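You operate a simulated robot arm through the tools that you are given. There is no shell and no other tool.

You run a simulated robot arm. Do the job below in one go: nothing can be reset, and whatever is moved stays where it is left.

## Task
Set up for the meter check with the box of probes.
Fine: the box goes from the blue drawer to the grey tray; drawer shut, meter on IN, alarm at 40.

It is judged by the outcome, as a careful person would: the job done as asked, and still so three seconds after it is handed in. It fails if anything else is knocked over, pushed out of place, dropped, spilled or broken.

## Robot
A 7-joint arm with a two-finger parallel gripper, fixed in place. Base frame: the origin is at the foot of the arm, x ahead of it, y to its left, z up. Lengths are in cm, angles in rad, forces in N, time in s.
Its first joint turns from -2.897 to 2.897 rad. Payload 3.43 kg.
Tool frame: the origin (TCP) lies between the finger pads and is the grasp point; the fingertips stand 3 cm ahead of it; z points along the fingers, y is the line along which they close. Largest opening 9.4 cm; finger width 2.8, thickness 1; the body of the gripper, 5 by 9.6 cm, starts 5.5 cm behind the TCP.
Orientation is told as [roll, pitch, yaw] about the base's x, y, z axes, in that order, counted from this pose: with the fingers straight down and closing along the base's y, the tool's x points along the base's -x, its y along +y and its z along -z.

## Interface
- The arm moves only by the tool servo_tool. Its argument "motion" is one flat list of numbers, 7 for each row, row after row: the shift along the tool's x, y, z in units of 500 mm (1.0 is 500 mm), then the turn, a rotation vector about the tool's x, y, z in units of 120 degrees (1.0 is 120 degrees), then the opening in per cent of the stroke, from 0 (shut) to 100 (fully open). In form: [x, y, z, rx, ry, rz, gripper, x, y, z, rx, ry, rz, gripper, ...]. A call has 1 to 20 rows; each row is the pose to reach, as a shift and turn from the pose commanded when the call began, along the tool's axes at that moment. A call with a number of a shift or a turn outside -1 to 1 is refused whole. Each row takes 0.2 s and may step no farther than 5 cm and 0.15 rad from the row before; otherwise, or with a gripper value out of range, the whole call is refused. A pose out of reach is approached as far as the arm can. The call stops where the force on the tool passes 60 N (or 10 N more than at its start, if that is more) or the arm is blocked; 0.2 s more then pass. Each finger travels about 4.5 cm/s and halts on what it meets, pressing with about 42 N; the grip force reading is that of the motor and also rises with nothing between the fingers. The clock runs only during rows and for 0.2 s after the last one: add rows that repeat a pose to give the fingers time. The reply holds the time, the measured pose of the TCP, the force on the tool along the base axes, the opening and the grip force, in the units named above and with some noise, with the torque about the TCP (base axes, N m) and any sound that the robot's microphone picked up, and new pictures: "show" is both (left out), scene, wrist or none.
- Cameras (640 x 400 px; columns grow to the right, rows downward): "scene" is fixed at [5.49, -64.23, 131.11]; the picture's right is [0.75, -0.66, 0.00], its down [-0.32, -0.36, -0.87] and it looks along [0.58, 0.65, -0.49] (base axes); focal length 234 px, centre (320, 200). "wrist" rides on the gripper at [7.6, 1.4, -10.3] in the tool frame; the picture's right is [-0.18, 0.98, 0.00], its down [-0.75, -0.14, -0.64] and it looks along [-0.63, -0.12, 0.77] (tool axes); focal length 243 px, centre (320, 200). There is no depth. A picture from a camera that has moved, and an enlarged one, comes with that camera's place and axes in the base frame and with its lens. The place of the scene camera against the robot may be out by one fixed shift of up to 2.5 cm in any direction.
- zoom(camera, box): a new picture of the part [left, top, right, bottom] of that camera's present view, enlarged. The clock stands still meanwhile.
- close_job(): hands the job in; it is judged then, once.

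Nothing tells you positions but the pictures and the camera data. Unless the task says otherwise, let go and move clear before handing in.

The tools are called after ">>>" by a JSON object that holds its "name" and its "arguments". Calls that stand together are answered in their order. servo_tool: Moves the arm, as the interface text tells. Its arguments: {"type":"object","properties":{"motion":{"type":"array"},"show":{"type":"string","enum":["both","scene","wrist","none"]}},"required":["motion"]} The other tools are called the same way: zoom (camera, box) takes an enlarged picture of a part of a camera's view; close_job () hands the job in.

At the start:

```text
time: 0.0
position: [37.62, 39.75, 127.98]
orientation: [0.001, 0.0, -0.001]
ft_force: [-0.4, 0.3, -0.1]
ft_torque: [0.0, -0.02, -0.01]
width: 9.43
finger_force: 0.0
```

scene: 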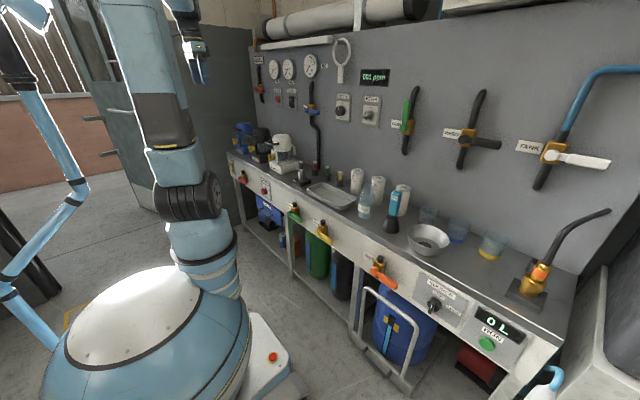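
wrist: 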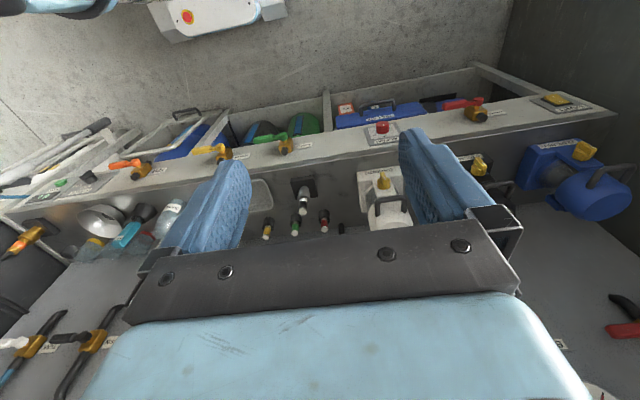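

I see a workbench with a panel of gauges, valves and knobs, a tray on the bench and a meter at the right. First I look closer at the parts to find the blue drawer, box of probes, grey tray, meter knob and alarm knob.

>>> {"name": "zoom", "arguments": {"camera": "scene", "box": [220, 120, 380, 220]}}

>>> {"name": "zoom", "arguments": {"camera": "scene", "box": [240, 40, 400, 140]}}

>>> {"name": "zoom", "arguments": {"camera": "scene", "box": [400, 250, 560, 350]}}

>>> {"name": "zoom", "arguments": {"camera": "scene", "box": [340, 160, 500, 260]}}

>>> {"name": "zoom", "arguments": {"camera": "scene", "box": [220, 170, 420, 300]}}

>>> {"name": "zoom", "arguments": {"camera": "wrist", "box": [220, 80, 420, 240]}}

>>> {"name": "zoom", "arguments": {"camera": "wrist", "box": [420, 60, 640, 240]}}

>>> {"name": "zoom", "arguments": {"camera": "wrist", "box": [0, 100, 220, 260]}}

```text
4.00 times, centred on (300, 170) of scene
camera zoom: at [5.49, -64.23, 131.11], right [0.75, -0.66, 0.0], down [-0.32, -0.36, -0.87], along [0.58, 0.65, -0.49], focal length 935 px, centre (400, 320)
```

zoom: 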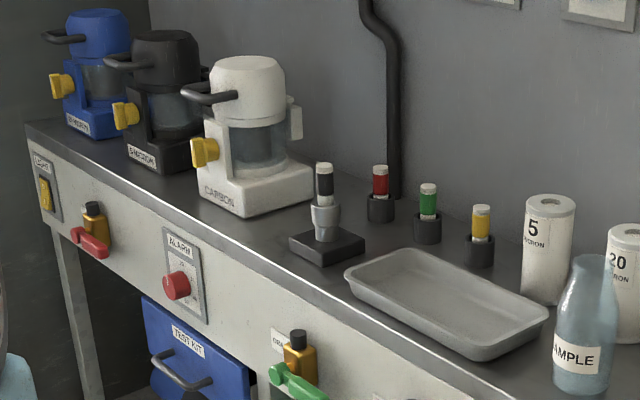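

```text
4.00 times, centred on (320, 90) of scene
camera zoom: at [5.49, -64.23, 131.11], right [0.75, -0.66, 0.0], down [-0.32, -0.36, -0.87], along [0.58, 0.65, -0.49], focal length 935 px, centre (320, 640)
```

zoom: 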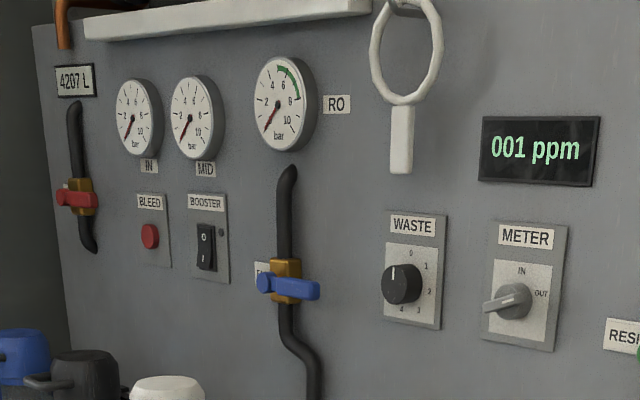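

```text
4.00 times, centred on (480, 300) of scene
camera zoom: at [5.49, -64.23, 131.11], right [0.75, -0.66, 0.0], down [-0.32, -0.36, -0.87], along [0.58, 0.65, -0.49], focal length 935 px, centre (-320, -200)
```

zoom: 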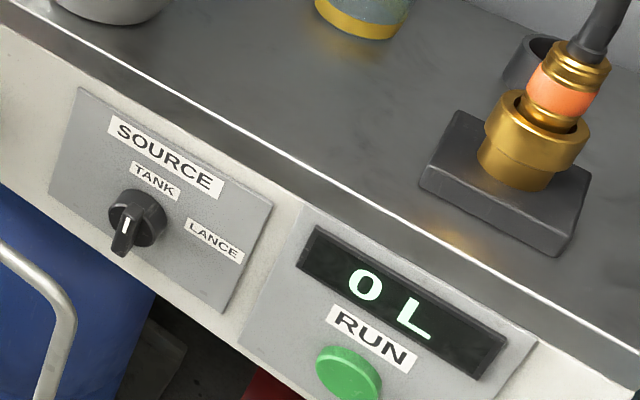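

```text
4.00 times, centred on (420, 210) of scene
camera zoom: at [5.49, -64.23, 131.11], right [0.75, -0.66, 0.0], down [-0.32, -0.36, -0.87], along [0.58, 0.65, -0.49], focal length 935 px, centre (-80, 160)
```

zoom: 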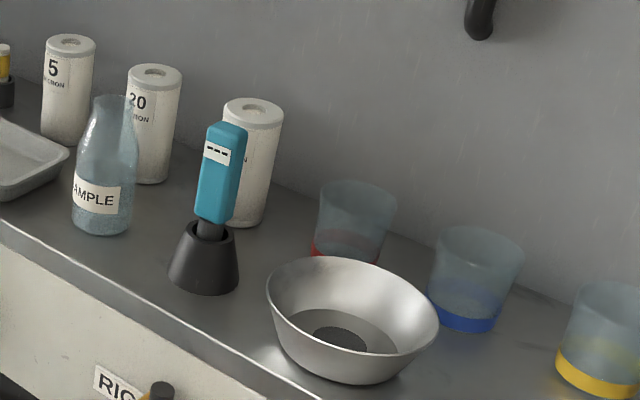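

```text
3.08 times, centred on (320, 235) of scene
camera zoom: at [5.49, -64.23, 131.11], right [0.75, -0.66, 0.0], down [-0.32, -0.36, -0.87], along [0.58, 0.65, -0.49], focal length 719 px, centre (320, 92)
```

zoom: 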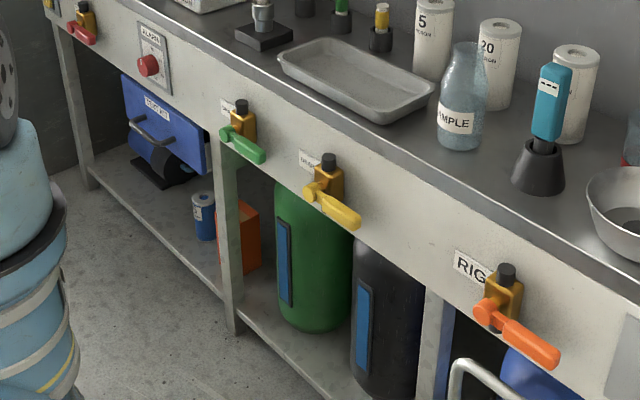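

```text
2.50 times, centred on (320, 160) of wrist
camera zoom: at [30.07, 41.2, 138.15], right [0.18, 0.98, 0.0], down [0.75, -0.14, 0.64], along [0.63, -0.12, -0.77], focal length 606 px, centre (320, 300)
```

zoom: 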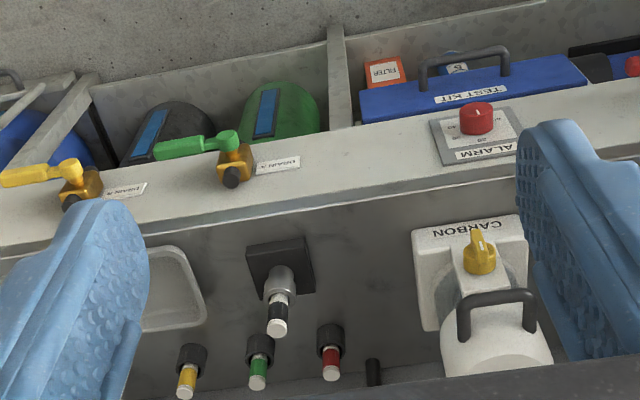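

```text
2.22 times, centred on (530, 150) of wrist
camera zoom: at [30.07, 41.2, 138.15], right [0.18, 0.98, 0.0], down [0.75, -0.14, 0.64], along [0.63, -0.12, -0.77], focal length 539 px, centre (-147, 311)
```

zoom: 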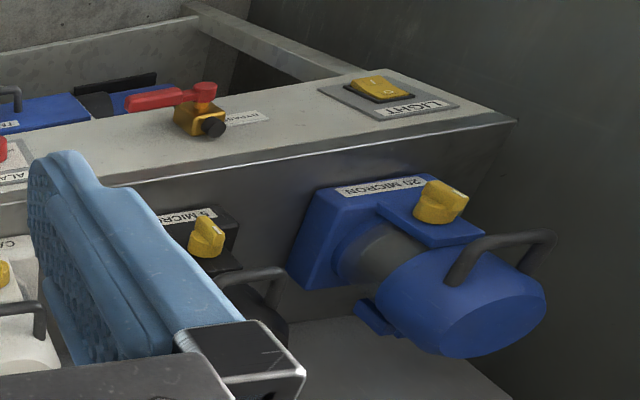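

```text
2.50 times, centred on (110, 180) of wrist
camera zoom: at [30.07, 41.2, 138.15], right [0.18, 0.98, 0.0], down [0.75, -0.14, 0.64], along [0.63, -0.12, -0.77], focal length 606 px, centre (845, 250)
```

zoom: 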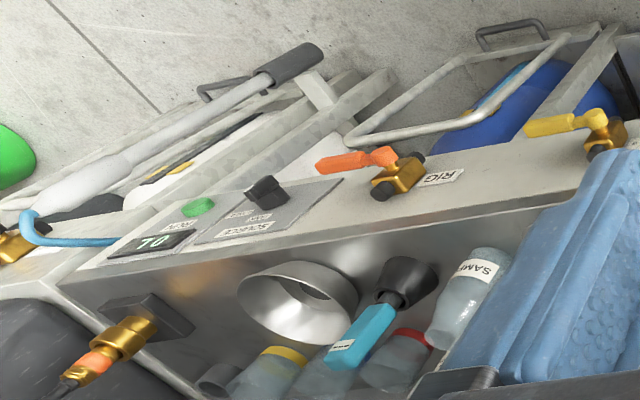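

I see the TEST KIT blue drawer under the bench's far end, the ALARM dial above it, the grey tray on the bench top and the METER switch on the wall panel. I enlarge these parts further before moving.

>>> {"name": "zoom", "arguments": {"camera": "scene", "box": [225, 165, 305, 235]}}

>>> {"name": "zoom", "arguments": {"camera": "scene", "box": [325, 80, 405, 130]}}

>>> {"name": "zoom", "arguments": {"camera": "wrist", "box": [320, 80, 440, 160]}}

>>> {"name": "zoom", "arguments": {"camera": "scene", "box": [220, 140, 260, 180]}}

>>> {"name": "zoom", "arguments": {"camera": "scene", "box": [290, 160, 370, 220]}}

>>> {"name": "zoom", "arguments": {"camera": "scene", "box": [0, 0, 300, 200]}}

>>> {"name": "zoom", "arguments": {"camera": "scene", "box": [0, 180, 320, 400]}}

```text
5.71 times, centred on (265, 200) of scene
camera zoom: at [5.49, -64.23, 131.11], right [0.75, -0.66, 0.0], down [-0.32, -0.36, -0.87], along [0.58, 0.65, -0.49], focal length 1336 px, centre (634, 200)
```

zoom: 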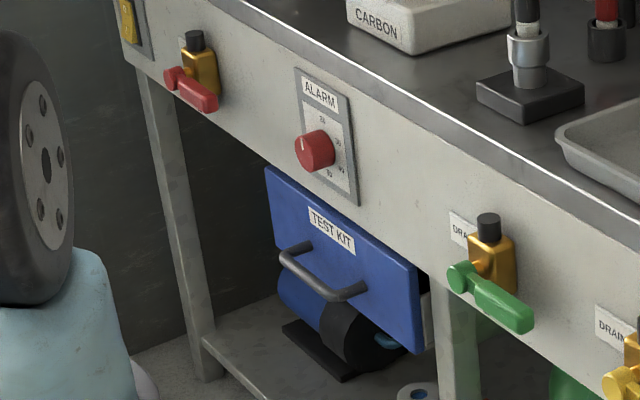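

```text
8.00 times, centred on (365, 105) of scene
camera zoom: at [5.49, -64.23, 131.11], right [0.75, -0.66, 0.0], down [-0.32, -0.36, -0.87], along [0.58, 0.65, -0.49], focal length 1870 px, centre (-40, 960)
```

zoom: 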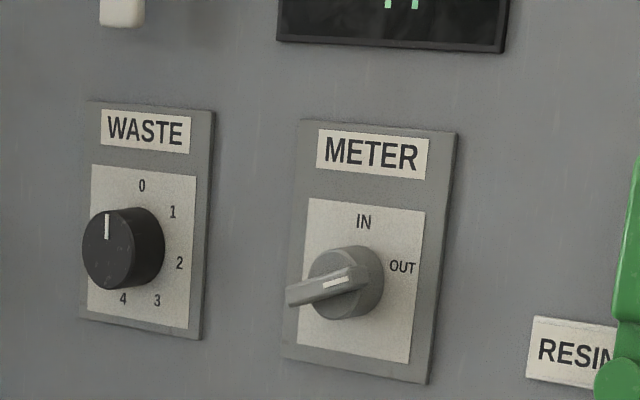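

```text
5.00 times, centred on (380, 120) of wrist
camera zoom: at [30.07, 41.2, 138.15], right [0.18, 0.98, 0.0], down [0.75, -0.14, 0.64], along [0.63, -0.12, -0.77], focal length 1213 px, centre (20, 600)
```

zoom: 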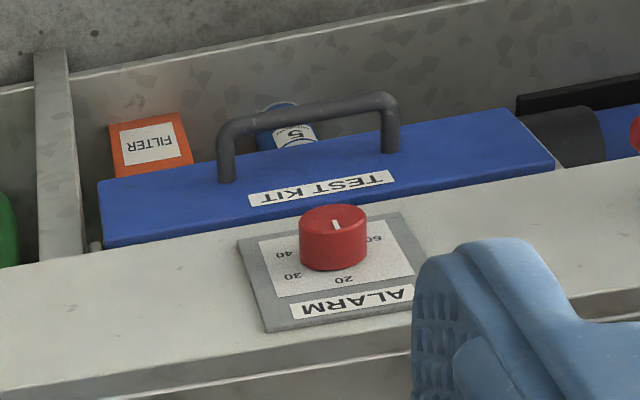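

```text
10.00 times, centred on (240, 160) of scene
camera zoom: at [5.49, -64.23, 131.11], right [0.75, -0.66, 0.0], down [-0.32, -0.36, -0.87], along [0.58, 0.65, -0.49], focal length 2338 px, centre (1120, 600)
```

zoom: 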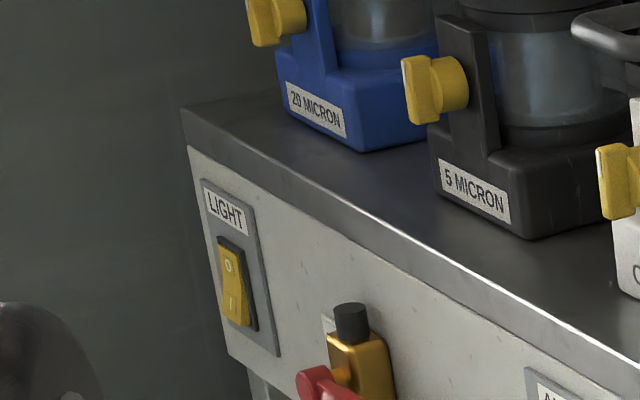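

```text
6.67 times, centred on (330, 190) of scene
camera zoom: at [5.49, -64.23, 131.11], right [0.75, -0.66, 0.0], down [-0.32, -0.36, -0.87], along [0.58, 0.65, -0.49], focal length 1558 px, centre (253, 267)
```

zoom: 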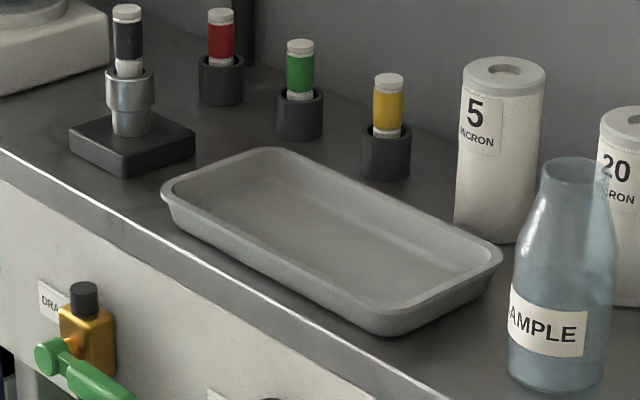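

```text
2.00 times, centred on (150, 100) of scene
camera zoom: at [5.49, -64.23, 131.11], right [0.75, -0.66, 0.0], down [-0.32, -0.36, -0.87], along [0.58, 0.65, -0.49], focal length 468 px, centre (660, 400)
```

zoom: 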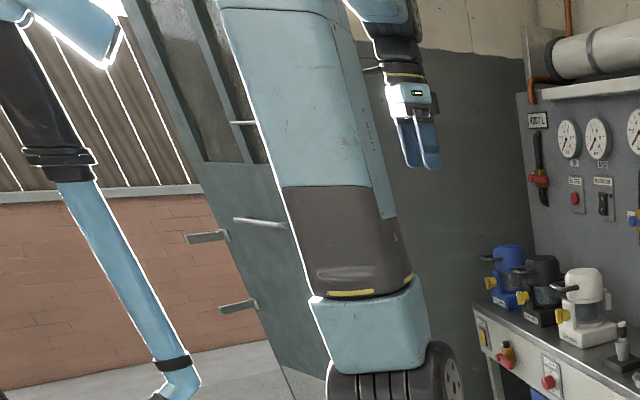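

```text
1.82 times, centred on (160, 290) of scene
camera zoom: at [5.49, -64.23, 131.11], right [0.75, -0.66, 0.0], down [-0.32, -0.36, -0.87], along [0.58, 0.65, -0.49], focal length 425 px, centre (611, 36)
```

zoom: 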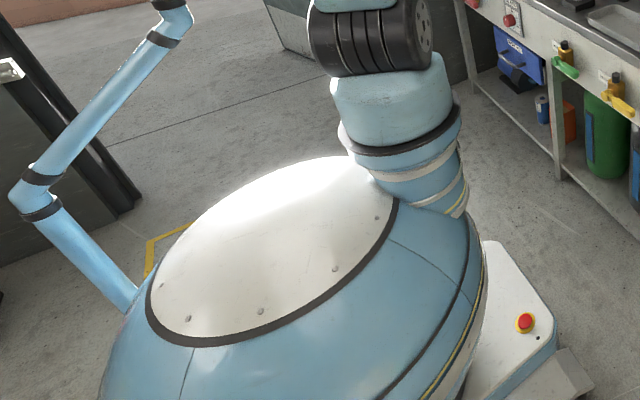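

The bench fascia is at about x=65.6 with the ALARM dial at about (65, 55, 65), the bench top at about z=78, and the drawer handle at about (62, 57, 45). I lower the arm in the free space in front of the bench for a frontal look at the dial and drawer.

>>> {"name": "servo_tool", "arguments": {"motion": [-0.00925, 0.02156, 0.0825, 0, 0, 0, 100, -0.0185, 0.0431, 0.165, 0, 0, 0, 100, -0.02775, 0.0647, 0.2475, 0, 0, 0, 100, -0.037, 0.0862, 0.33, 0, 0, 0, 100, -0.04625, 0.1078, 0.4125, 0, 0, 0, 100, -0.0555, 0.1294, 0.495, 0, 0, 0, 100, -0.06475, 0.1509, 0.5775, 0, 0, 0, 100, -0.074, 0.1725, 0.66, 0, 0, 0, 100]}}

```text
time: 1.8
position: [41.33, 48.21, 95.13]
orientation: [0.002, 0.001, -0.001]
ft_force: [-0.1, 0.2, 1.4]
ft_torque: [-0.03, 0.0, 0.01]
width: 9.39
finger_force: 0.1
camera wrist: at [33.67, 49.53, 105.32], right [0.18, 0.98, 0.0], down [0.75, -0.14, 0.64], along [0.63, -0.12, -0.77], focal length 243 px, centre (320, 200)
```

scene: 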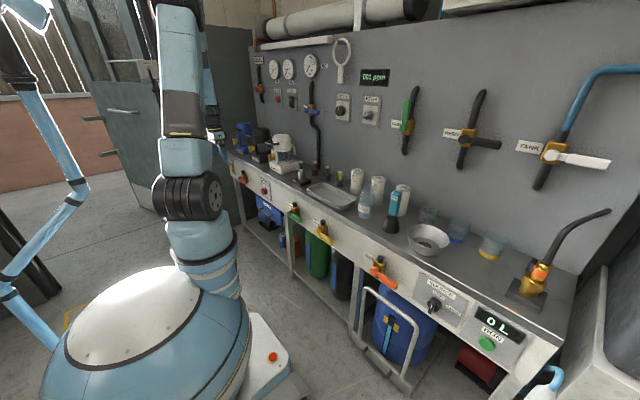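
wrist: 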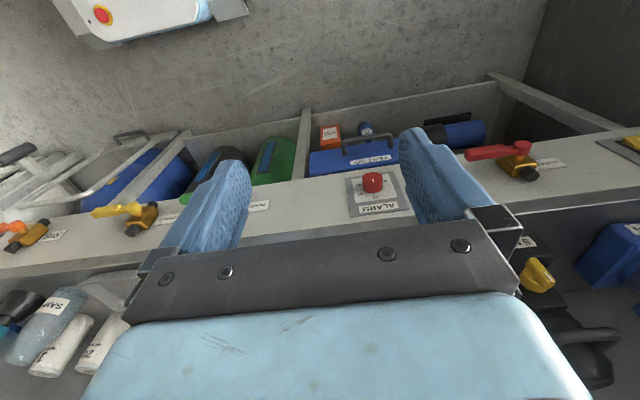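

The path is clear so far; the arm hovers in front of the fascia with the drawer below. I continue down while pitching the tool forward by about 50 degrees, so that the wrist camera looks straight at the dial and drawer.

>>> {"name": "servo_tool", "arguments": {"motion": [-0.00175, 0.022, 0.0825, 0, -0.052, 0, 100, -0.0035, 0.044, 0.165, 0, -0.104, 0, 100, -0.00525, 0.066, 0.2475, 0, -0.156, 0, 100, -0.007, 0.088, 0.33, 0, -0.208, 0, 100, -0.00875, 0.11, 0.4125, 0, -0.26, 0, 100, -0.0105, 0.132, 0.495, 0, -0.3125, 0, 100, -0.01225, 0.154, 0.5775, 0, -0.3645, 0, 100, -0.014, 0.176, 0.66, 0, -0.4167, 0, 100]}}

```text
time: 3.6
position: [42.01, 57.46, 62.15]
orientation: [0.001, -0.875, -0.002]
ft_force: [-0.3, 0.0, 0.2]
ft_torque: [0.01, 0.03, -0.01]
width: 9.37
finger_force: 0.1
camera wrist: at [29.27, 58.78, 62.85], right [0.12, 0.98, 0.14], down [-0.01, -0.14, 0.99], along [0.99, -0.12, -0.01], focal length 243 px, centre (320, 200)
```

scene: 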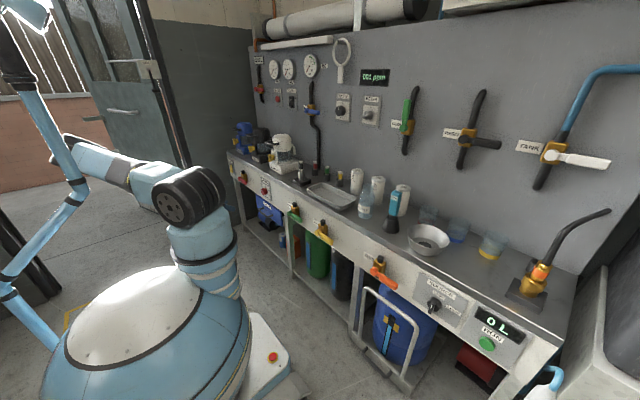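
wrist: 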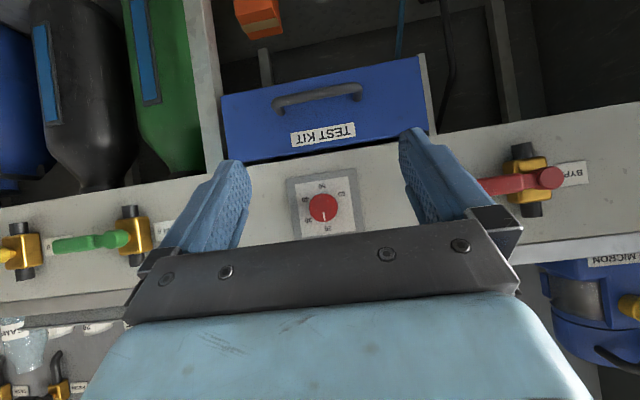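

The camera now faces the fascia (picture upside down): the ALARM dial is in view with the TEST KIT drawer below it. I enlarge the dial and drawer.

>>> {"name": "zoom", "arguments": {"camera": "wrist", "box": [280, 165, 372, 235]}}

>>> {"name": "zoom", "arguments": {"camera": "wrist", "box": [200, 40, 460, 200]}}

>>> {"name": "zoom", "arguments": {"camera": "scene", "box": [180, 140, 300, 240]}}

```text
5.71 times, centred on (326, 200) of wrist
camera zoom: at [29.27, 58.78, 62.85], right [0.12, 0.98, 0.14], down [-0.01, -0.14, 0.99], along [0.99, -0.12, -0.01], focal length 1386 px, centre (286, 200)
```

zoom: 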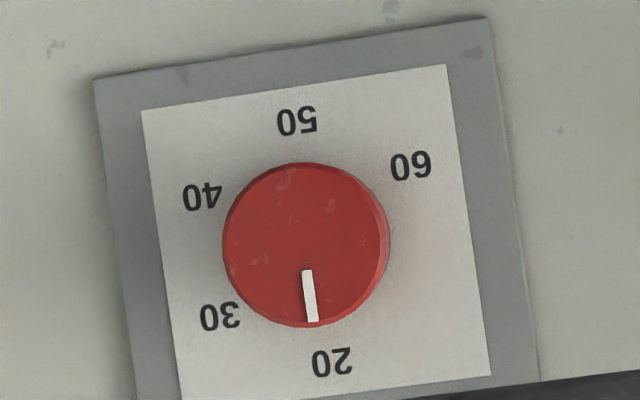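

```text
2.46 times, centred on (330, 120) of wrist
camera zoom: at [29.27, 58.78, 62.85], right [0.12, 0.98, 0.14], down [-0.01, -0.14, 0.99], along [0.99, -0.12, -0.01], focal length 597 px, centre (295, 397)
```

zoom: 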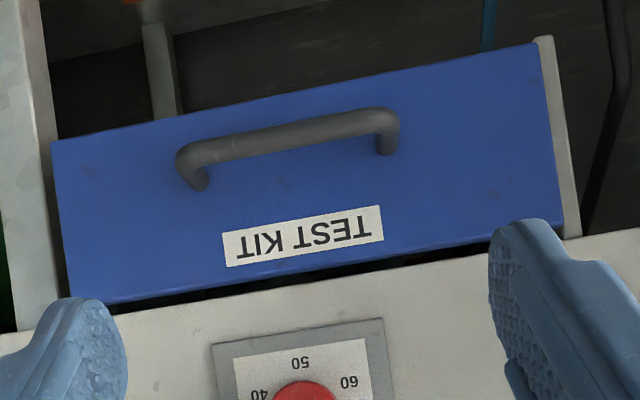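

```text
4.00 times, centred on (240, 190) of scene
camera zoom: at [5.49, -64.23, 131.11], right [0.75, -0.66, 0.0], down [-0.32, -0.36, -0.87], along [0.58, 0.65, -0.49], focal length 935 px, centre (640, 240)
```

zoom: 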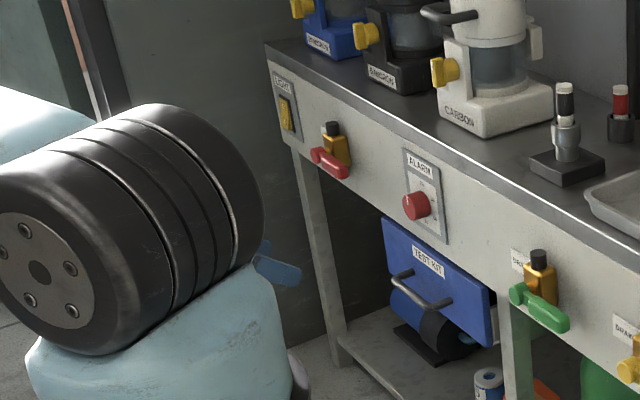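

The dial reads 20 and its marks are 60° apart, so 40 lies 120° clockwise from where it stands. The drawer's front is at about x=66, y 41–71, z 44–55, with the handle bar at about (62, 56.4, 48.4). I bring the tool level in front of the handle.

>>> {"name": "servo_tool", "arguments": {"motion": [0.0217, -0.0042, 0.0598, 0, -0.0665, 0, 100, 0.0434, -0.0085, 0.1196, 0, -0.1329, 0, 100, 0.065, -0.0127, 0.1794, 0, -0.1994, 0, 100, 0.0867, -0.017, 0.2392, 0, -0.2658, 0, 100, 0.1084, -0.0212, 0.299, 0, -0.3323, 0, 100], "show": "wrist"}}

```text
time: 4.8
position: [50.01, 56.35, 48.31]
orientation: [1.152, -1.569, -1.152]
ft_force: [0.4, 0.3, 0.1]
ft_torque: [0.04, 0.02, 0.01]
width: 9.4
finger_force: 0.1
camera wrist: at [39.74, 57.81, 40.67], right [0.0, 0.98, 0.19], down [-0.64, -0.14, 0.75], along [0.77, -0.12, 0.63], focal length 243 px, centre (320, 200)
```

wrist: 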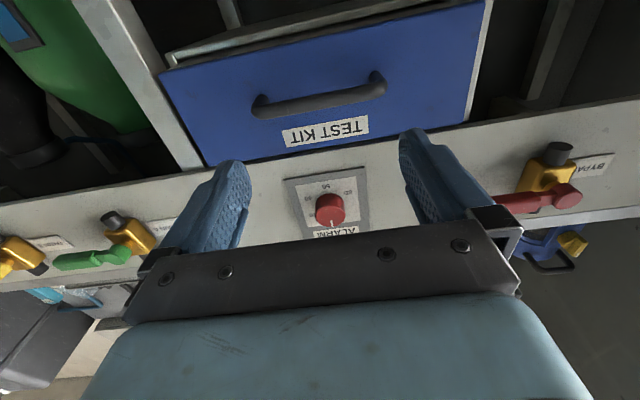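

The tool is level and 12 cm in front of the handle, which is seen from below. I enlarge the handle to fix its height.

>>> {"name": "zoom", "arguments": {"camera": "wrist", "box": [230, 60, 400, 160]}}

>>> {"name": "servo_tool", "arguments": {"motion": [0, 0, 0, 0, 0, 0.068, 100, 0, 0, 0, 0, 0, 0.136, 100, 0, 0, 0, 0, 0, 0.204, 100, 0, 0, 0, 0, 0, 0.272, 100, 0, 0, 0, 0, 0, 0.34, 100, 0, 0, 0, 0, 0, 0.408, 100, 0, 0, 0, 0, 0, 0.476, 100, 0, 0, 0, 0, 0, 0.544, 100, 0, 0, 0, 0, 0, 0.612, 100, 0, 0, 0, 0, 0, 0.68, 100, 0, 0, 0, 0, 0, 0.75, 100]}}

```text
3.76 times, centred on (315, 110) of wrist
camera zoom: at [39.74, 57.81, 40.67], right [0.0, 0.98, 0.19], down [-0.64, -0.14, 0.75], along [0.77, -0.12, 0.63], focal length 913 px, centre (339, 539)
```

zoom: 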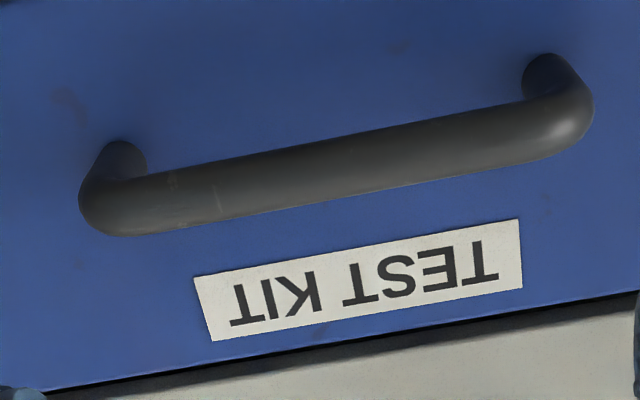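

```text
time: 7.2
position: [51.03, 53.45, 64.64]
orientation: [1.415, -0.041, -1.543]
ft_force: [-0.3, -0.6, -0.1]
ft_torque: [-0.05, -0.01, 0.01]
width: 9.42
finger_force: 0.1
out of reach, approached as far as the arm can: row 3, 4, 5, 6, 7, 8, 9, 10, 11
camera wrist: at [40.87, 60.76, 67.26], right [0.16, -0.14, 0.98], down [-0.64, -0.77, -0.01], along [0.76, -0.62, -0.21], focal length 243 px, centre (320, 200)
```

scene: 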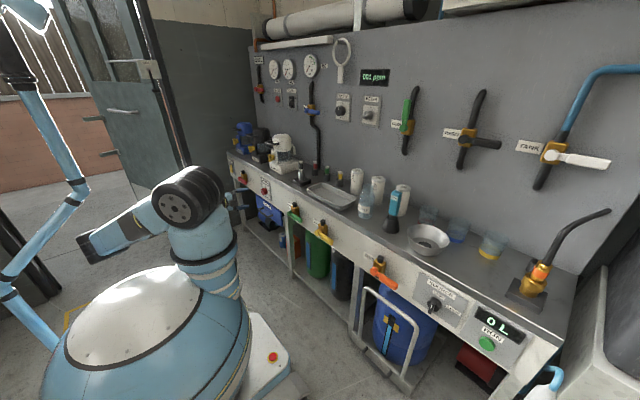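
wrist: 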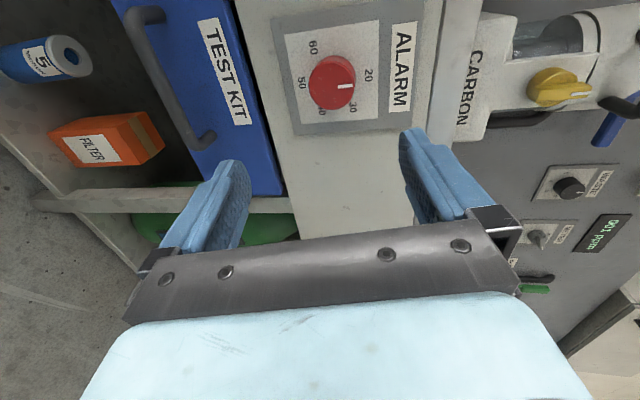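

The quarter turn this way was not reachable at that low height; the arm drifted up to z=64.6 but touched nothing. I turn it back and look where it ends.

>>> {"name": "servo_tool", "arguments": {"motion": [0, 0, 0, 0, 0, -0.068, 100, 0, 0, 0, 0, 0, -0.136, 100, 0, 0, 0, 0, 0, -0.204, 100, 0, 0, 0, 0, 0, -0.272, 100, 0, 0, 0, 0, 0, -0.34, 100, 0, 0, 0, 0, 0, -0.408, 100, 0, 0, 0, 0, 0, -0.476, 100, 0, 0, 0, 0, 0, -0.544, 100, 0, 0, 0, 0, 0, -0.612, 100, 0, 0, 0, 0, 0, -0.68, 100, 0, 0, 0, 0, 0, -0.75, 100], "show": "wrist"}}

```text
time: 9.6
position: [50.9, 53.01, 64.58]
orientation: [-0.293, -1.409, 0.315]
ft_force: [0.7, -0.2, -0.2]
ft_torque: [-0.01, 0.0, 0.0]
width: 9.4
finger_force: 0.0
camera wrist: at [39.65, 53.83, 58.66], right [0.0, 0.99, 0.14], down [-0.51, -0.12, 0.85], along [0.86, -0.07, 0.51], focal length 243 px, centre (320, 200)
```

wrist: 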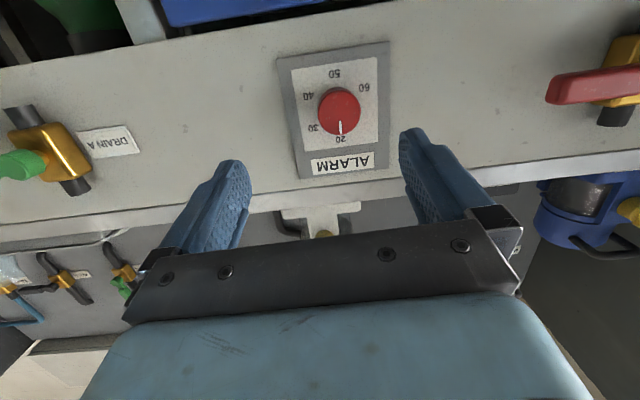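

The arm is now level with the ALARM dial, about 11 cm in front of it. I measure the dial from here.

>>> {"name": "zoom", "arguments": {"camera": "wrist", "box": [270, 35, 410, 185]}}

```text
2.67 times, centred on (340, 110) of wrist
camera zoom: at [39.65, 53.83, 58.66], right [0.0, 0.99, 0.14], down [-0.51, -0.12, 0.85], along [0.86, -0.07, 0.51], focal length 647 px, centre (267, 440)
```

zoom: 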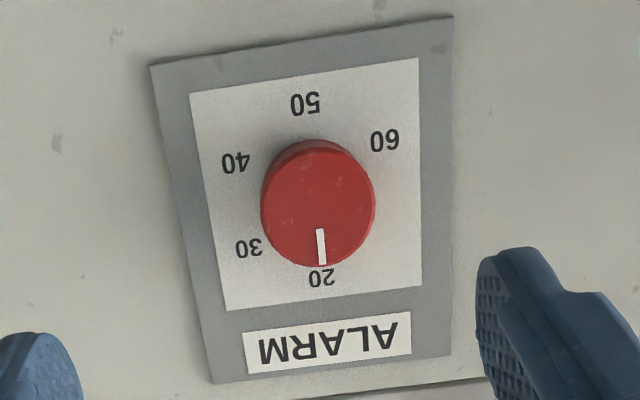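

The dial's centre is at about (66.7, 54.95, 63.6), its knob face at x≈63.7, 4 cm across. I square the tool to the panel in line with the knob.

>>> {"name": "servo_tool", "arguments": {"motion": [0.0045, 0.0198, 0.0225, 0.005, -0.0369, 0.0116, 100, 0.0089, 0.0395, 0.0449, 0.0105, -0.0737, 0.0231, 100], "show": "none"}}

>>> {"name": "servo_tool", "arguments": {"motion": [0, 0, 0, 0, 0, -0.0625, 100, 0, 0, 0, 0, 0, -0.125, 100, 0, 0, 0, 0, 0, -0.1875, 100, 0, 0, 0, 0, 0, -0.25, 100, 0, 0, 0, 0, 0, -0.3125, 100, 0, 0, 0, 0, 0, -0.375, 100, 0, 0, 0, 0, 0, -0.4375, 100, 0, 0, 0, 0, 0, -0.5, 100], "show": "both"}}

```text
time: 10.2
position: [53.03, 55.12, 63.76]
orientation: [1.651, -1.569, -1.65]
ft_force: [-0.6, -0.1, -0.6]
ft_torque: [-0.02, 0.04, -0.03]
width: 9.39
finger_force: 0.1
```

```text
time: 12.0
position: [53.2, 55.1, 63.74]
orientation: [-1.57, -0.523, 1.571]
ft_force: [0.1, 0.4, 0.2]
ft_torque: [-0.02, 0.01, -0.01]
width: 9.43
finger_force: 0.0
camera wrist: at [42.89, 49.07, 58.71], right [0.0, 0.65, -0.76], down [-0.64, 0.58, 0.5], along [0.77, 0.49, 0.42], focal length 243 px, centre (320, 200)
```

scene: 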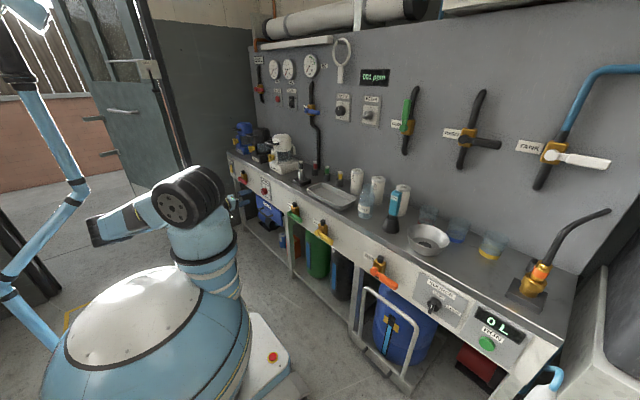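
wrist: 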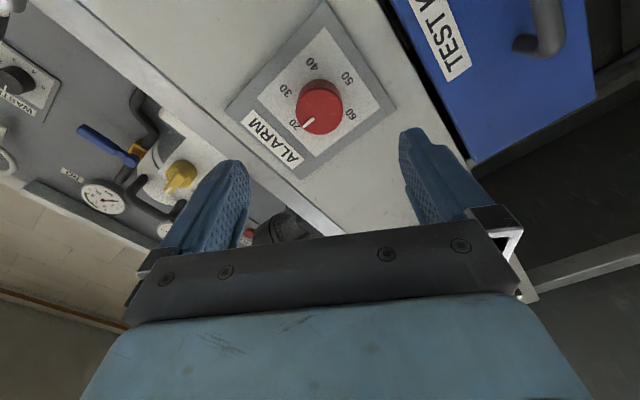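

The −60° roll is reachable here. I enlarge the picture to check that the knob lies on the tool axis.

>>> {"name": "zoom", "arguments": {"camera": "wrist", "box": [240, 20, 400, 180]}}

```text
2.50 times, centred on (320, 100) of wrist
camera zoom: at [42.89, 49.07, 58.71], right [0.0, 0.65, -0.76], down [-0.64, 0.58, 0.5], along [0.77, 0.49, 0.42], focal length 606 px, centre (320, 450)
```

zoom: 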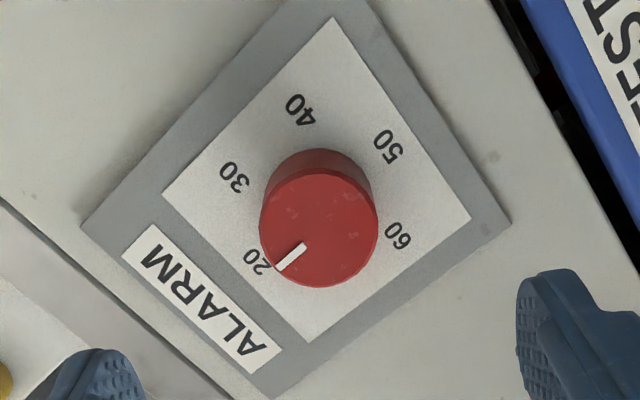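

The knob axis is at about y=54.75, z=63.65, nearly on the tool axis. I move in around the knob with open fingers.

>>> {"name": "servo_tool", "arguments": {"motion": [0.002, -0.0006, 0.064, 0, 0, 0, 100, 0.004, -0.0012, 0.128, 0, 0, 0, 100, 0.0059, -0.0018, 0.192, 0, 0, 0, 100], "show": "wrist"}}

```text
time: 12.8
position: [62.62, 54.91, 63.63]
orientation: [-1.57, -0.524, 1.571]
ft_force: [0.2, 0.3, 0.8]
ft_torque: [0.04, -0.01, -0.04]
width: 9.4
finger_force: 0.0
camera wrist: at [52.41, 48.99, 58.65], right [0.0, 0.65, -0.76], down [-0.64, 0.58, 0.5], along [0.77, 0.49, 0.42], focal length 243 px, centre (320, 200)
```

wrist: 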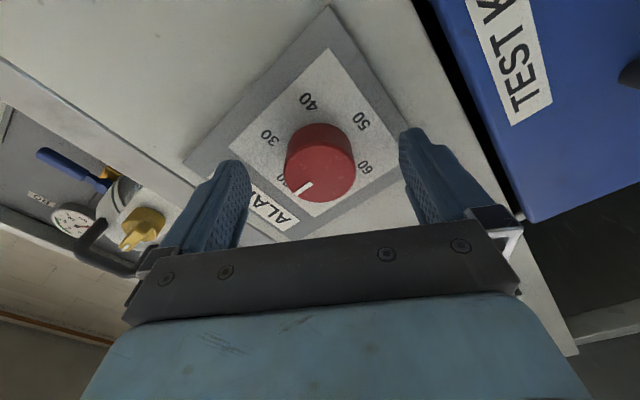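

The knob lies centred between the fingers. I close on it.

>>> {"name": "servo_tool", "arguments": {"motion": [0, 0, 0, 0, 0, 0, 60, 0, 0, 0, 0, 0, 0, 30, 0, 0, 0, 0, 0, 0, 30, 0, 0, 0, 0, 0, 0, 30, 0, 0, 0, 0, 0, 0, 30, 0, 0, 0, 0, 0, 0, 30], "show": "wrist"}}

```text
time: 14.2
position: [62.72, 54.95, 63.71]
orientation: [-1.569, -0.525, 1.572]
ft_force: [2.4, 0.5, 2.9]
ft_torque: [-0.02, -0.5, -0.27]
width: 4.16
finger_force: 45.6
camera wrist: at [52.42, 48.96, 58.66], right [0.0, 0.65, -0.76], down [-0.64, 0.58, 0.5], along [0.77, 0.49, 0.42], focal length 243 px, centre (320, 200)
```

wrist: 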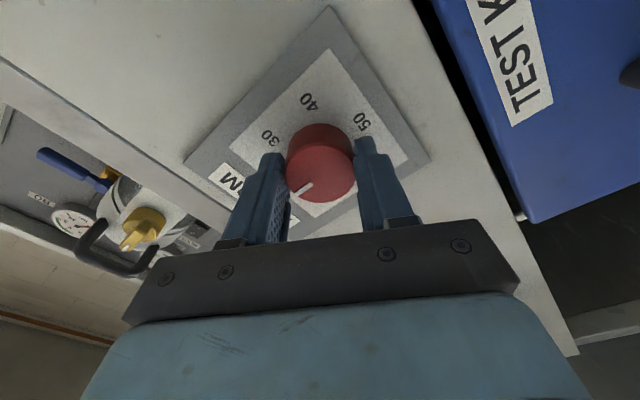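

The knob is gripped (4.16 cm). I turn it 120° clockwise toward 40 in small steps.

>>> {"name": "servo_tool", "arguments": {"motion": [0, 0, 0, 0, 0, 0.0667, 30, 0, 0, 0, 0, 0, 0.1333, 30, 0, 0, 0, 0, 0, 0.2, 30, 0, 0, 0, 0, 0, 0.2667, 30, 0, 0, 0, 0, 0, 0.3333, 30, 0, 0, 0, 0, 0, 0.4, 30, 0, 0, 0, 0, 0, 0.4667, 30, 0, 0, 0, 0, 0, 0.5333, 30, 0, 0, 0, 0, 0, 0.6, 30, 0, 0, 0, 0, 0, 0.6667, 30, 0, 0, 0, 0, 0, 0.7333, 30, 0, 0, 0, 0, 0, 0.8, 30, 0, 0, 0, 0, 0, 0.8667, 30, 0, 0, 0, 0, 0, 0.9333, 30, 0, 0, 0, 0, 0, 1.0, 30, 0, 0, 0, 0, 0, 1.0, 30], "show": "both"}}

```text
time: 16.2
position: [62.61, 55.06, 63.6]
orientation: [1.553, -1.377, -1.547]
ft_force: [13.2, 8.2, -7.7]
ft_torque: [0.04, 0.39, -0.25]
width: 4.13
finger_force: 44.7
stopped in row 10: the force on the tool passed its limit at 62 N (the readings are from after the stop); the commanded pose is now the measured one
camera wrist: at [52.36, 57.75, 56.51], right [0.0, 0.93, 0.37], down [-0.64, -0.29, 0.71], along [0.77, -0.23, 0.59], focal length 243 px, centre (320, 200)
```

scene: 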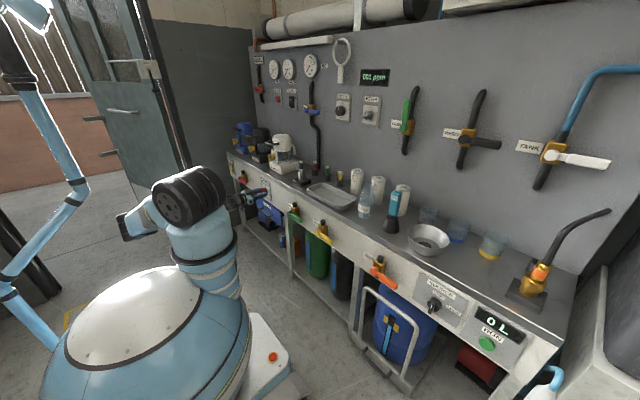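
wrist: 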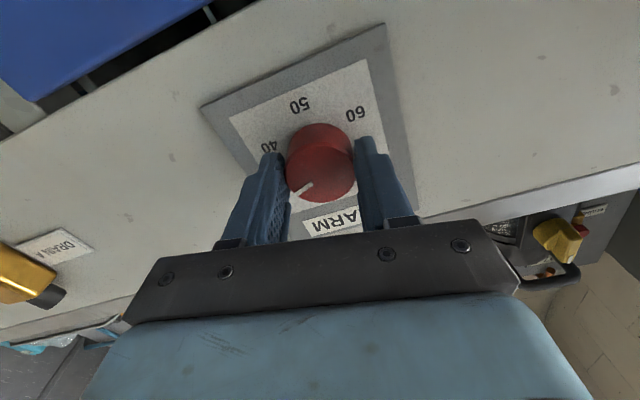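

The turn stopped at about 71° because of side force, so the grip axis is slightly off the knob axis. I let go and measure where the knob sits.

>>> {"name": "servo_tool", "arguments": {"motion": [0, 0, 0, 0, 0, 0, 60, 0, 0, 0, 0, 0, 0, 100, 0, 0, 0, 0, 0, 0, 100, 0, 0, 0, 0, 0, 0, 100], "show": "wrist"}}

>>> {"name": "zoom", "arguments": {"camera": "wrist", "box": [220, 60, 420, 220]}}

```text
time: 17.2
position: [62.57, 54.87, 63.91]
orientation: [1.564, -1.377, -1.562]
ft_force: [-0.6, -0.5, -0.4]
ft_torque: [0.02, 0.03, 0.02]
width: 9.4
finger_force: 0.1
camera wrist: at [52.35, 57.71, 56.61], right [0.0, 0.93, 0.37], down [-0.64, -0.29, 0.71], along [0.77, -0.23, 0.6], focal length 243 px, centre (320, 200)
```

wrist: 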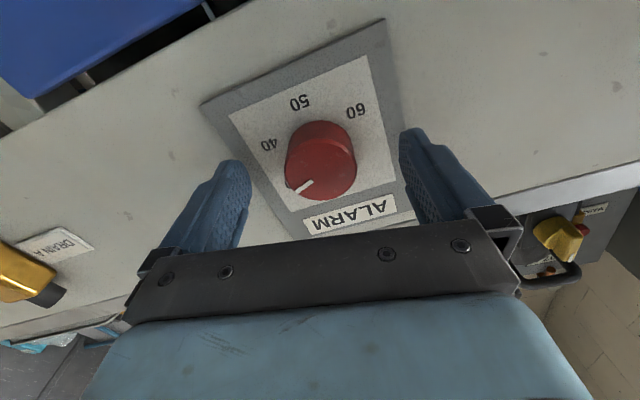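

```text
2.50 times, centred on (320, 140) of wrist
camera zoom: at [52.35, 57.71, 56.61], right [0.0, 0.93, 0.37], down [-0.64, -0.29, 0.71], along [0.77, -0.23, 0.6], focal length 606 px, centre (320, 350)
```

zoom: 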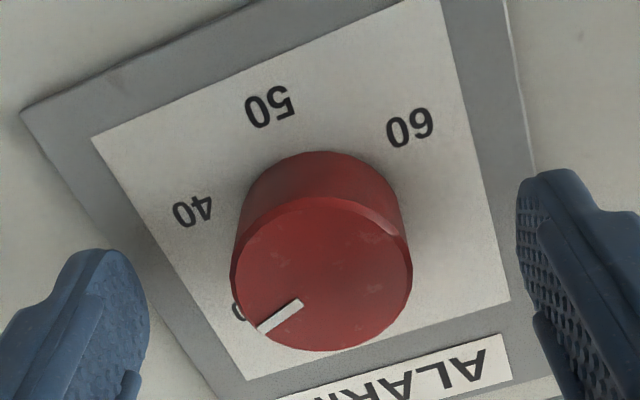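

The knob now points at about 70° (a little past 30) and still needs about 50°. With fingers open I roll the gripper back by 51° around the knob to get a fresh grip within the reach I have already tested.

>>> {"name": "servo_tool", "arguments": {"motion": [0, 0, 0, 0, 0, -0.0608, 100, 0, 0, 0, 0, 0, -0.1217, 100, 0, 0, 0, 0, 0, -0.1825, 100, 0, 0, 0, 0, 0, -0.2433, 100, 0, 0, 0, 0, 0, -0.3042, 100, 0, 0, 0, 0, 0, -0.365, 100, 0, 0, 0, 0, 0, -0.4258, 100, 0, 0, 0, 0, 0, -0.4258, 100], "show": "wrist"}}

>>> {"name": "zoom", "arguments": {"camera": "wrist", "box": [220, 60, 420, 220]}}

```text
time: 19.0
position: [62.61, 54.82, 63.8]
orientation: [-1.569, -0.869, 1.576]
ft_force: [0.0, 0.2, 0.8]
ft_torque: [0.02, 0.0, 0.02]
width: 9.42
finger_force: 0.0
camera wrist: at [52.41, 51.0, 57.05], right [0.0, 0.87, -0.49], down [-0.64, 0.37, 0.67], along [0.77, 0.32, 0.56], focal length 243 px, centre (320, 200)
```

wrist: 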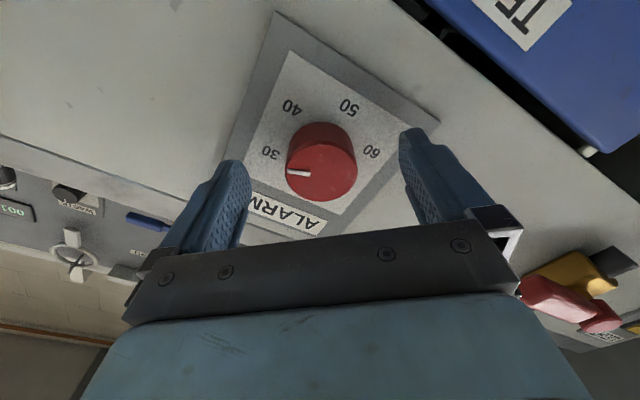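

```text
2.50 times, centred on (320, 140) of wrist
camera zoom: at [52.41, 51.0, 57.05], right [0.0, 0.87, -0.49], down [-0.64, 0.37, 0.67], along [0.77, 0.32, 0.56], focal length 606 px, centre (320, 350)
```

zoom: 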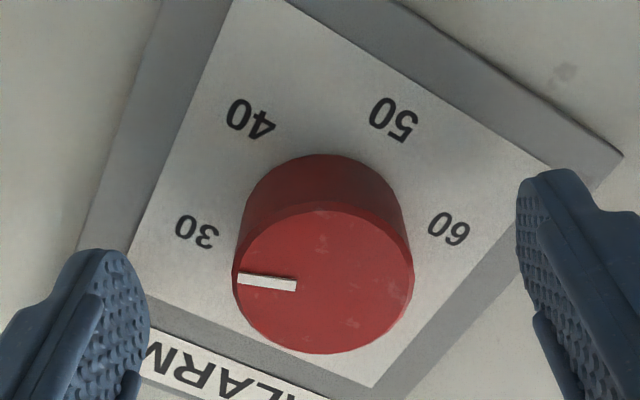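

The knob is centred on the tool axis again. I close and turn more slowly this time.

>>> {"name": "servo_tool", "arguments": {"motion": [0, 0, 0, 0, 0, 0, 60, 0, 0, 0, 0, 0, 0, 30, 0, 0, 0, 0, 0, 0, 30, 0, 0, 0, 0, 0, 0, 30, 0, 0, 0, 0, 0, 0, 30, 0, 0, 0, 0, 0, 0.0167, 30, 0, 0, 0, 0, 0, 0.0333, 30, 0, 0, 0, 0, 0, 0.05, 30, 0, 0, 0, 0, 0, 0.0667, 30, 0, 0, 0, 0, 0, 0.0833, 30, 0, 0, 0, 0, 0, 0.1, 30, 0, 0, 0, 0, 0, 0.1167, 30, 0, 0, 0, 0, 0, 0.1333, 30, 0, 0, 0, 0, 0, 0.15, 30, 0, 0, 0, 0, 0, 0.1667, 30], "show": "none"}}

```text
time: 22.2
position: [62.6, 54.92, 63.92]
orientation: [-1.565, -1.222, 1.569]
ft_force: [-11.2, -0.1, -18.6]
ft_torque: [0.03, -0.31, -0.49]
width: 4.13
finger_force: 44.9
```

The turn goes well so far (20°), with a moderate push of the knob on the tool downward. I shift by about a millimetre to relieve it.

>>> {"name": "servo_tool", "arguments": {"motion": [0.0019, 0.0007, -0.001, 0, 0, 0, 30, 0.0019, 0.0007, -0.001, 0, 0, 0, 30], "show": "none"}}

```text
time: 22.8
position: [62.59, 54.94, 63.71]
orientation: [-1.566, -1.221, 1.572]
ft_force: [-1.3, 10.2, -12.2]
ft_torque: [0.04, 0.54, -0.19]
width: 4.11
finger_force: 45.0
```

The push is smaller now. I relieve it a little more and go on turning.

>>> {"name": "servo_tool", "arguments": {"motion": [0.0021, 0.0029, 0, 0, 0, 0, 30, 0.0021, 0.0029, 0, 0, 0, 0, 30], "show": "none"}}

>>> {"name": "servo_tool", "arguments": {"motion": [0, 0, 0, 0, 0, 0.0167, 30, 0, 0, 0, 0, 0, 0.0333, 30, 0, 0, 0, 0, 0, 0.05, 30, 0, 0, 0, 0, 0, 0.0667, 30, 0, 0, 0, 0, 0, 0.0667, 30], "show": "wrist"}}

```text
time: 23.4
position: [62.56, 55.13, 63.67]
orientation: [-1.579, -1.222, 1.58]
ft_force: [-0.5, -0.6, 7.0]
ft_torque: [0.01, -0.75, -0.59]
width: 4.09
finger_force: 45.2
```

```text
time: 24.6
position: [62.62, 54.99, 63.59]
orientation: [-1.566, -1.362, 1.57]
ft_force: [11.7, -3.2, 19.2]
ft_torque: [0.04, -0.17, -0.03]
width: 4.02
finger_force: 45.6
camera wrist: at [52.38, 54.67, 55.82], right [0.0, 1.0, -0.02], down [-0.64, 0.02, 0.77], along [0.77, 0.02, 0.64], focal length 243 px, centre (320, 200)
```

wrist: 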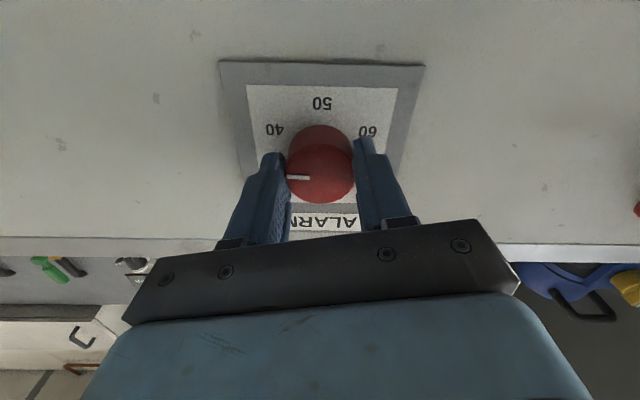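

The pointer is about 20° short of 40, and the push has turned slightly the other way. I shift back by a millimetre and turn the remaining angle.

>>> {"name": "servo_tool", "arguments": {"motion": [-0.0023, -0.0005, 0.001, 0, 0, 0, 30, -0.0023, -0.0005, 0.001, 0, 0, 0.0175, 30, -0.0023, -0.0005, 0.001, 0, 0, 0.035, 30, -0.0023, -0.0005, 0.001, 0, 0, 0.0525, 30, -0.0023, -0.0005, 0.001, 0, 0, 0.07, 30, -0.0023, -0.0005, 0.001, 0, 0, 0.0875, 30, -0.0023, -0.0005, 0.001, 0, 0, 0.105, 30, -0.0023, -0.0005, 0.001, 0, 0, 0.1225, 30, -0.0023, -0.0005, 0.001, 0, 0, 0.14, 30, -0.0023, -0.0005, 0.001, 0, 0, 0.1575, 30, -0.0023, -0.0005, 0.001, 0, 0, 0.1575, 30], "show": "wrist"}}

>>> {"name": "zoom", "arguments": {"camera": "wrist", "box": [220, 60, 420, 220]}}

```text
time: 27.0
position: [62.65, 55.0, 63.64]
orientation: [1.548, -1.451, -1.544]
ft_force: [8.3, -2.6, -12.2]
ft_torque: [-0.01, -0.07, -0.51]
width: 4.07
finger_force: 45.1
camera wrist: at [52.35, 57.23, 56.2], right [0.0, 0.95, 0.3], down [-0.64, -0.23, 0.73], along [0.77, -0.19, 0.61], focal length 243 px, centre (320, 200)
```

wrist: 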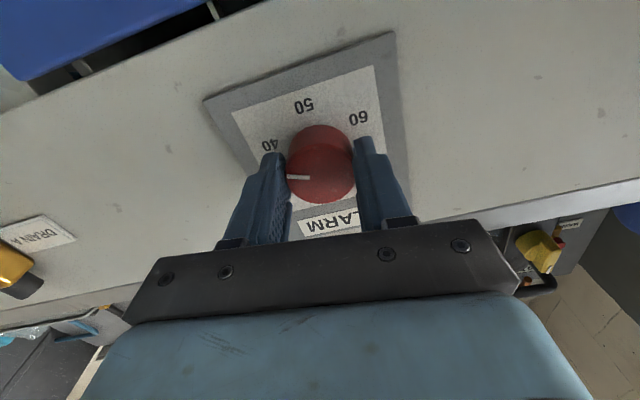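

```text
2.50 times, centred on (320, 140) of wrist
camera zoom: at [52.35, 57.23, 56.2], right [0.0, 0.95, 0.3], down [-0.64, -0.23, 0.73], along [0.77, -0.19, 0.61], focal length 606 px, centre (320, 350)
```

zoom: 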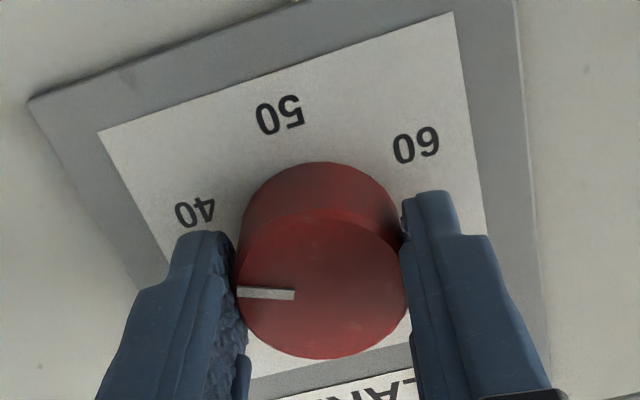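

The pointer is close to 40. I open the fingers and back off to check the reading.

>>> {"name": "servo_tool", "arguments": {"motion": [0, 0, 0, 0, 0, 0, 60, 0, 0, 0, 0, 0, 0, 100, 0, 0, 0, 0, 0, 0, 100, 0, 0, 0, 0, 0, 0, 100, 0, 0, -0.06, 0, 0, 0, 100, 0, 0, -0.12, 0, 0, 0, 100, 0, 0, -0.18, 0, 0, 0, 100, 0, 0, -0.24, 0, 0, 0, 100, 0, 0, -0.24, 0, 0, 0, 100], "show": "wrist"}}

>>> {"name": "zoom", "arguments": {"camera": "wrist", "box": [260, 30, 390, 150]}}

```text
time: 29.0
position: [50.43, 55.17, 63.7]
orientation: [1.564, -1.451, -1.559]
ft_force: [-0.7, -0.3, 0.5]
ft_torque: [0.0, 0.0, 0.02]
width: 9.4
finger_force: 0.0
camera wrist: at [40.22, 57.34, 56.3], right [0.0, 0.95, 0.3], down [-0.64, -0.23, 0.73], along [0.77, -0.19, 0.61], focal length 243 px, centre (320, 200)
```

wrist: 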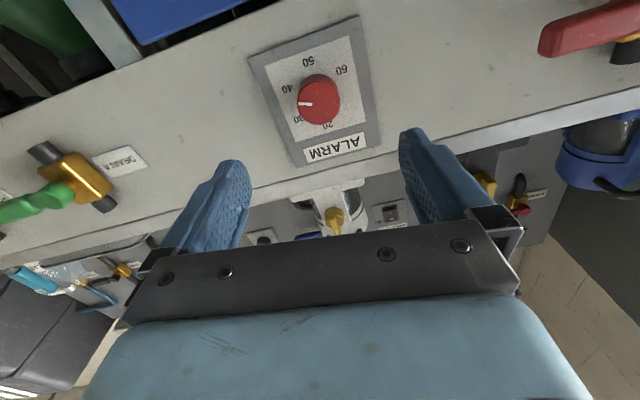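

```text
3.33 times, centred on (325, 90) of wrist
camera zoom: at [40.22, 57.34, 56.3], right [0.0, 0.95, 0.3], down [-0.64, -0.23, 0.73], along [0.77, -0.19, 0.61], focal length 809 px, centre (303, 567)
```

zoom: 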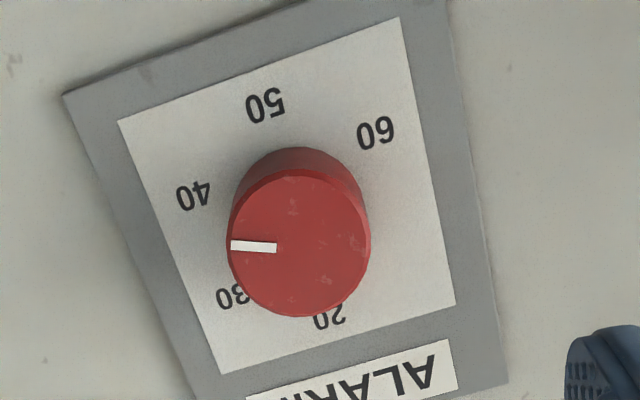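

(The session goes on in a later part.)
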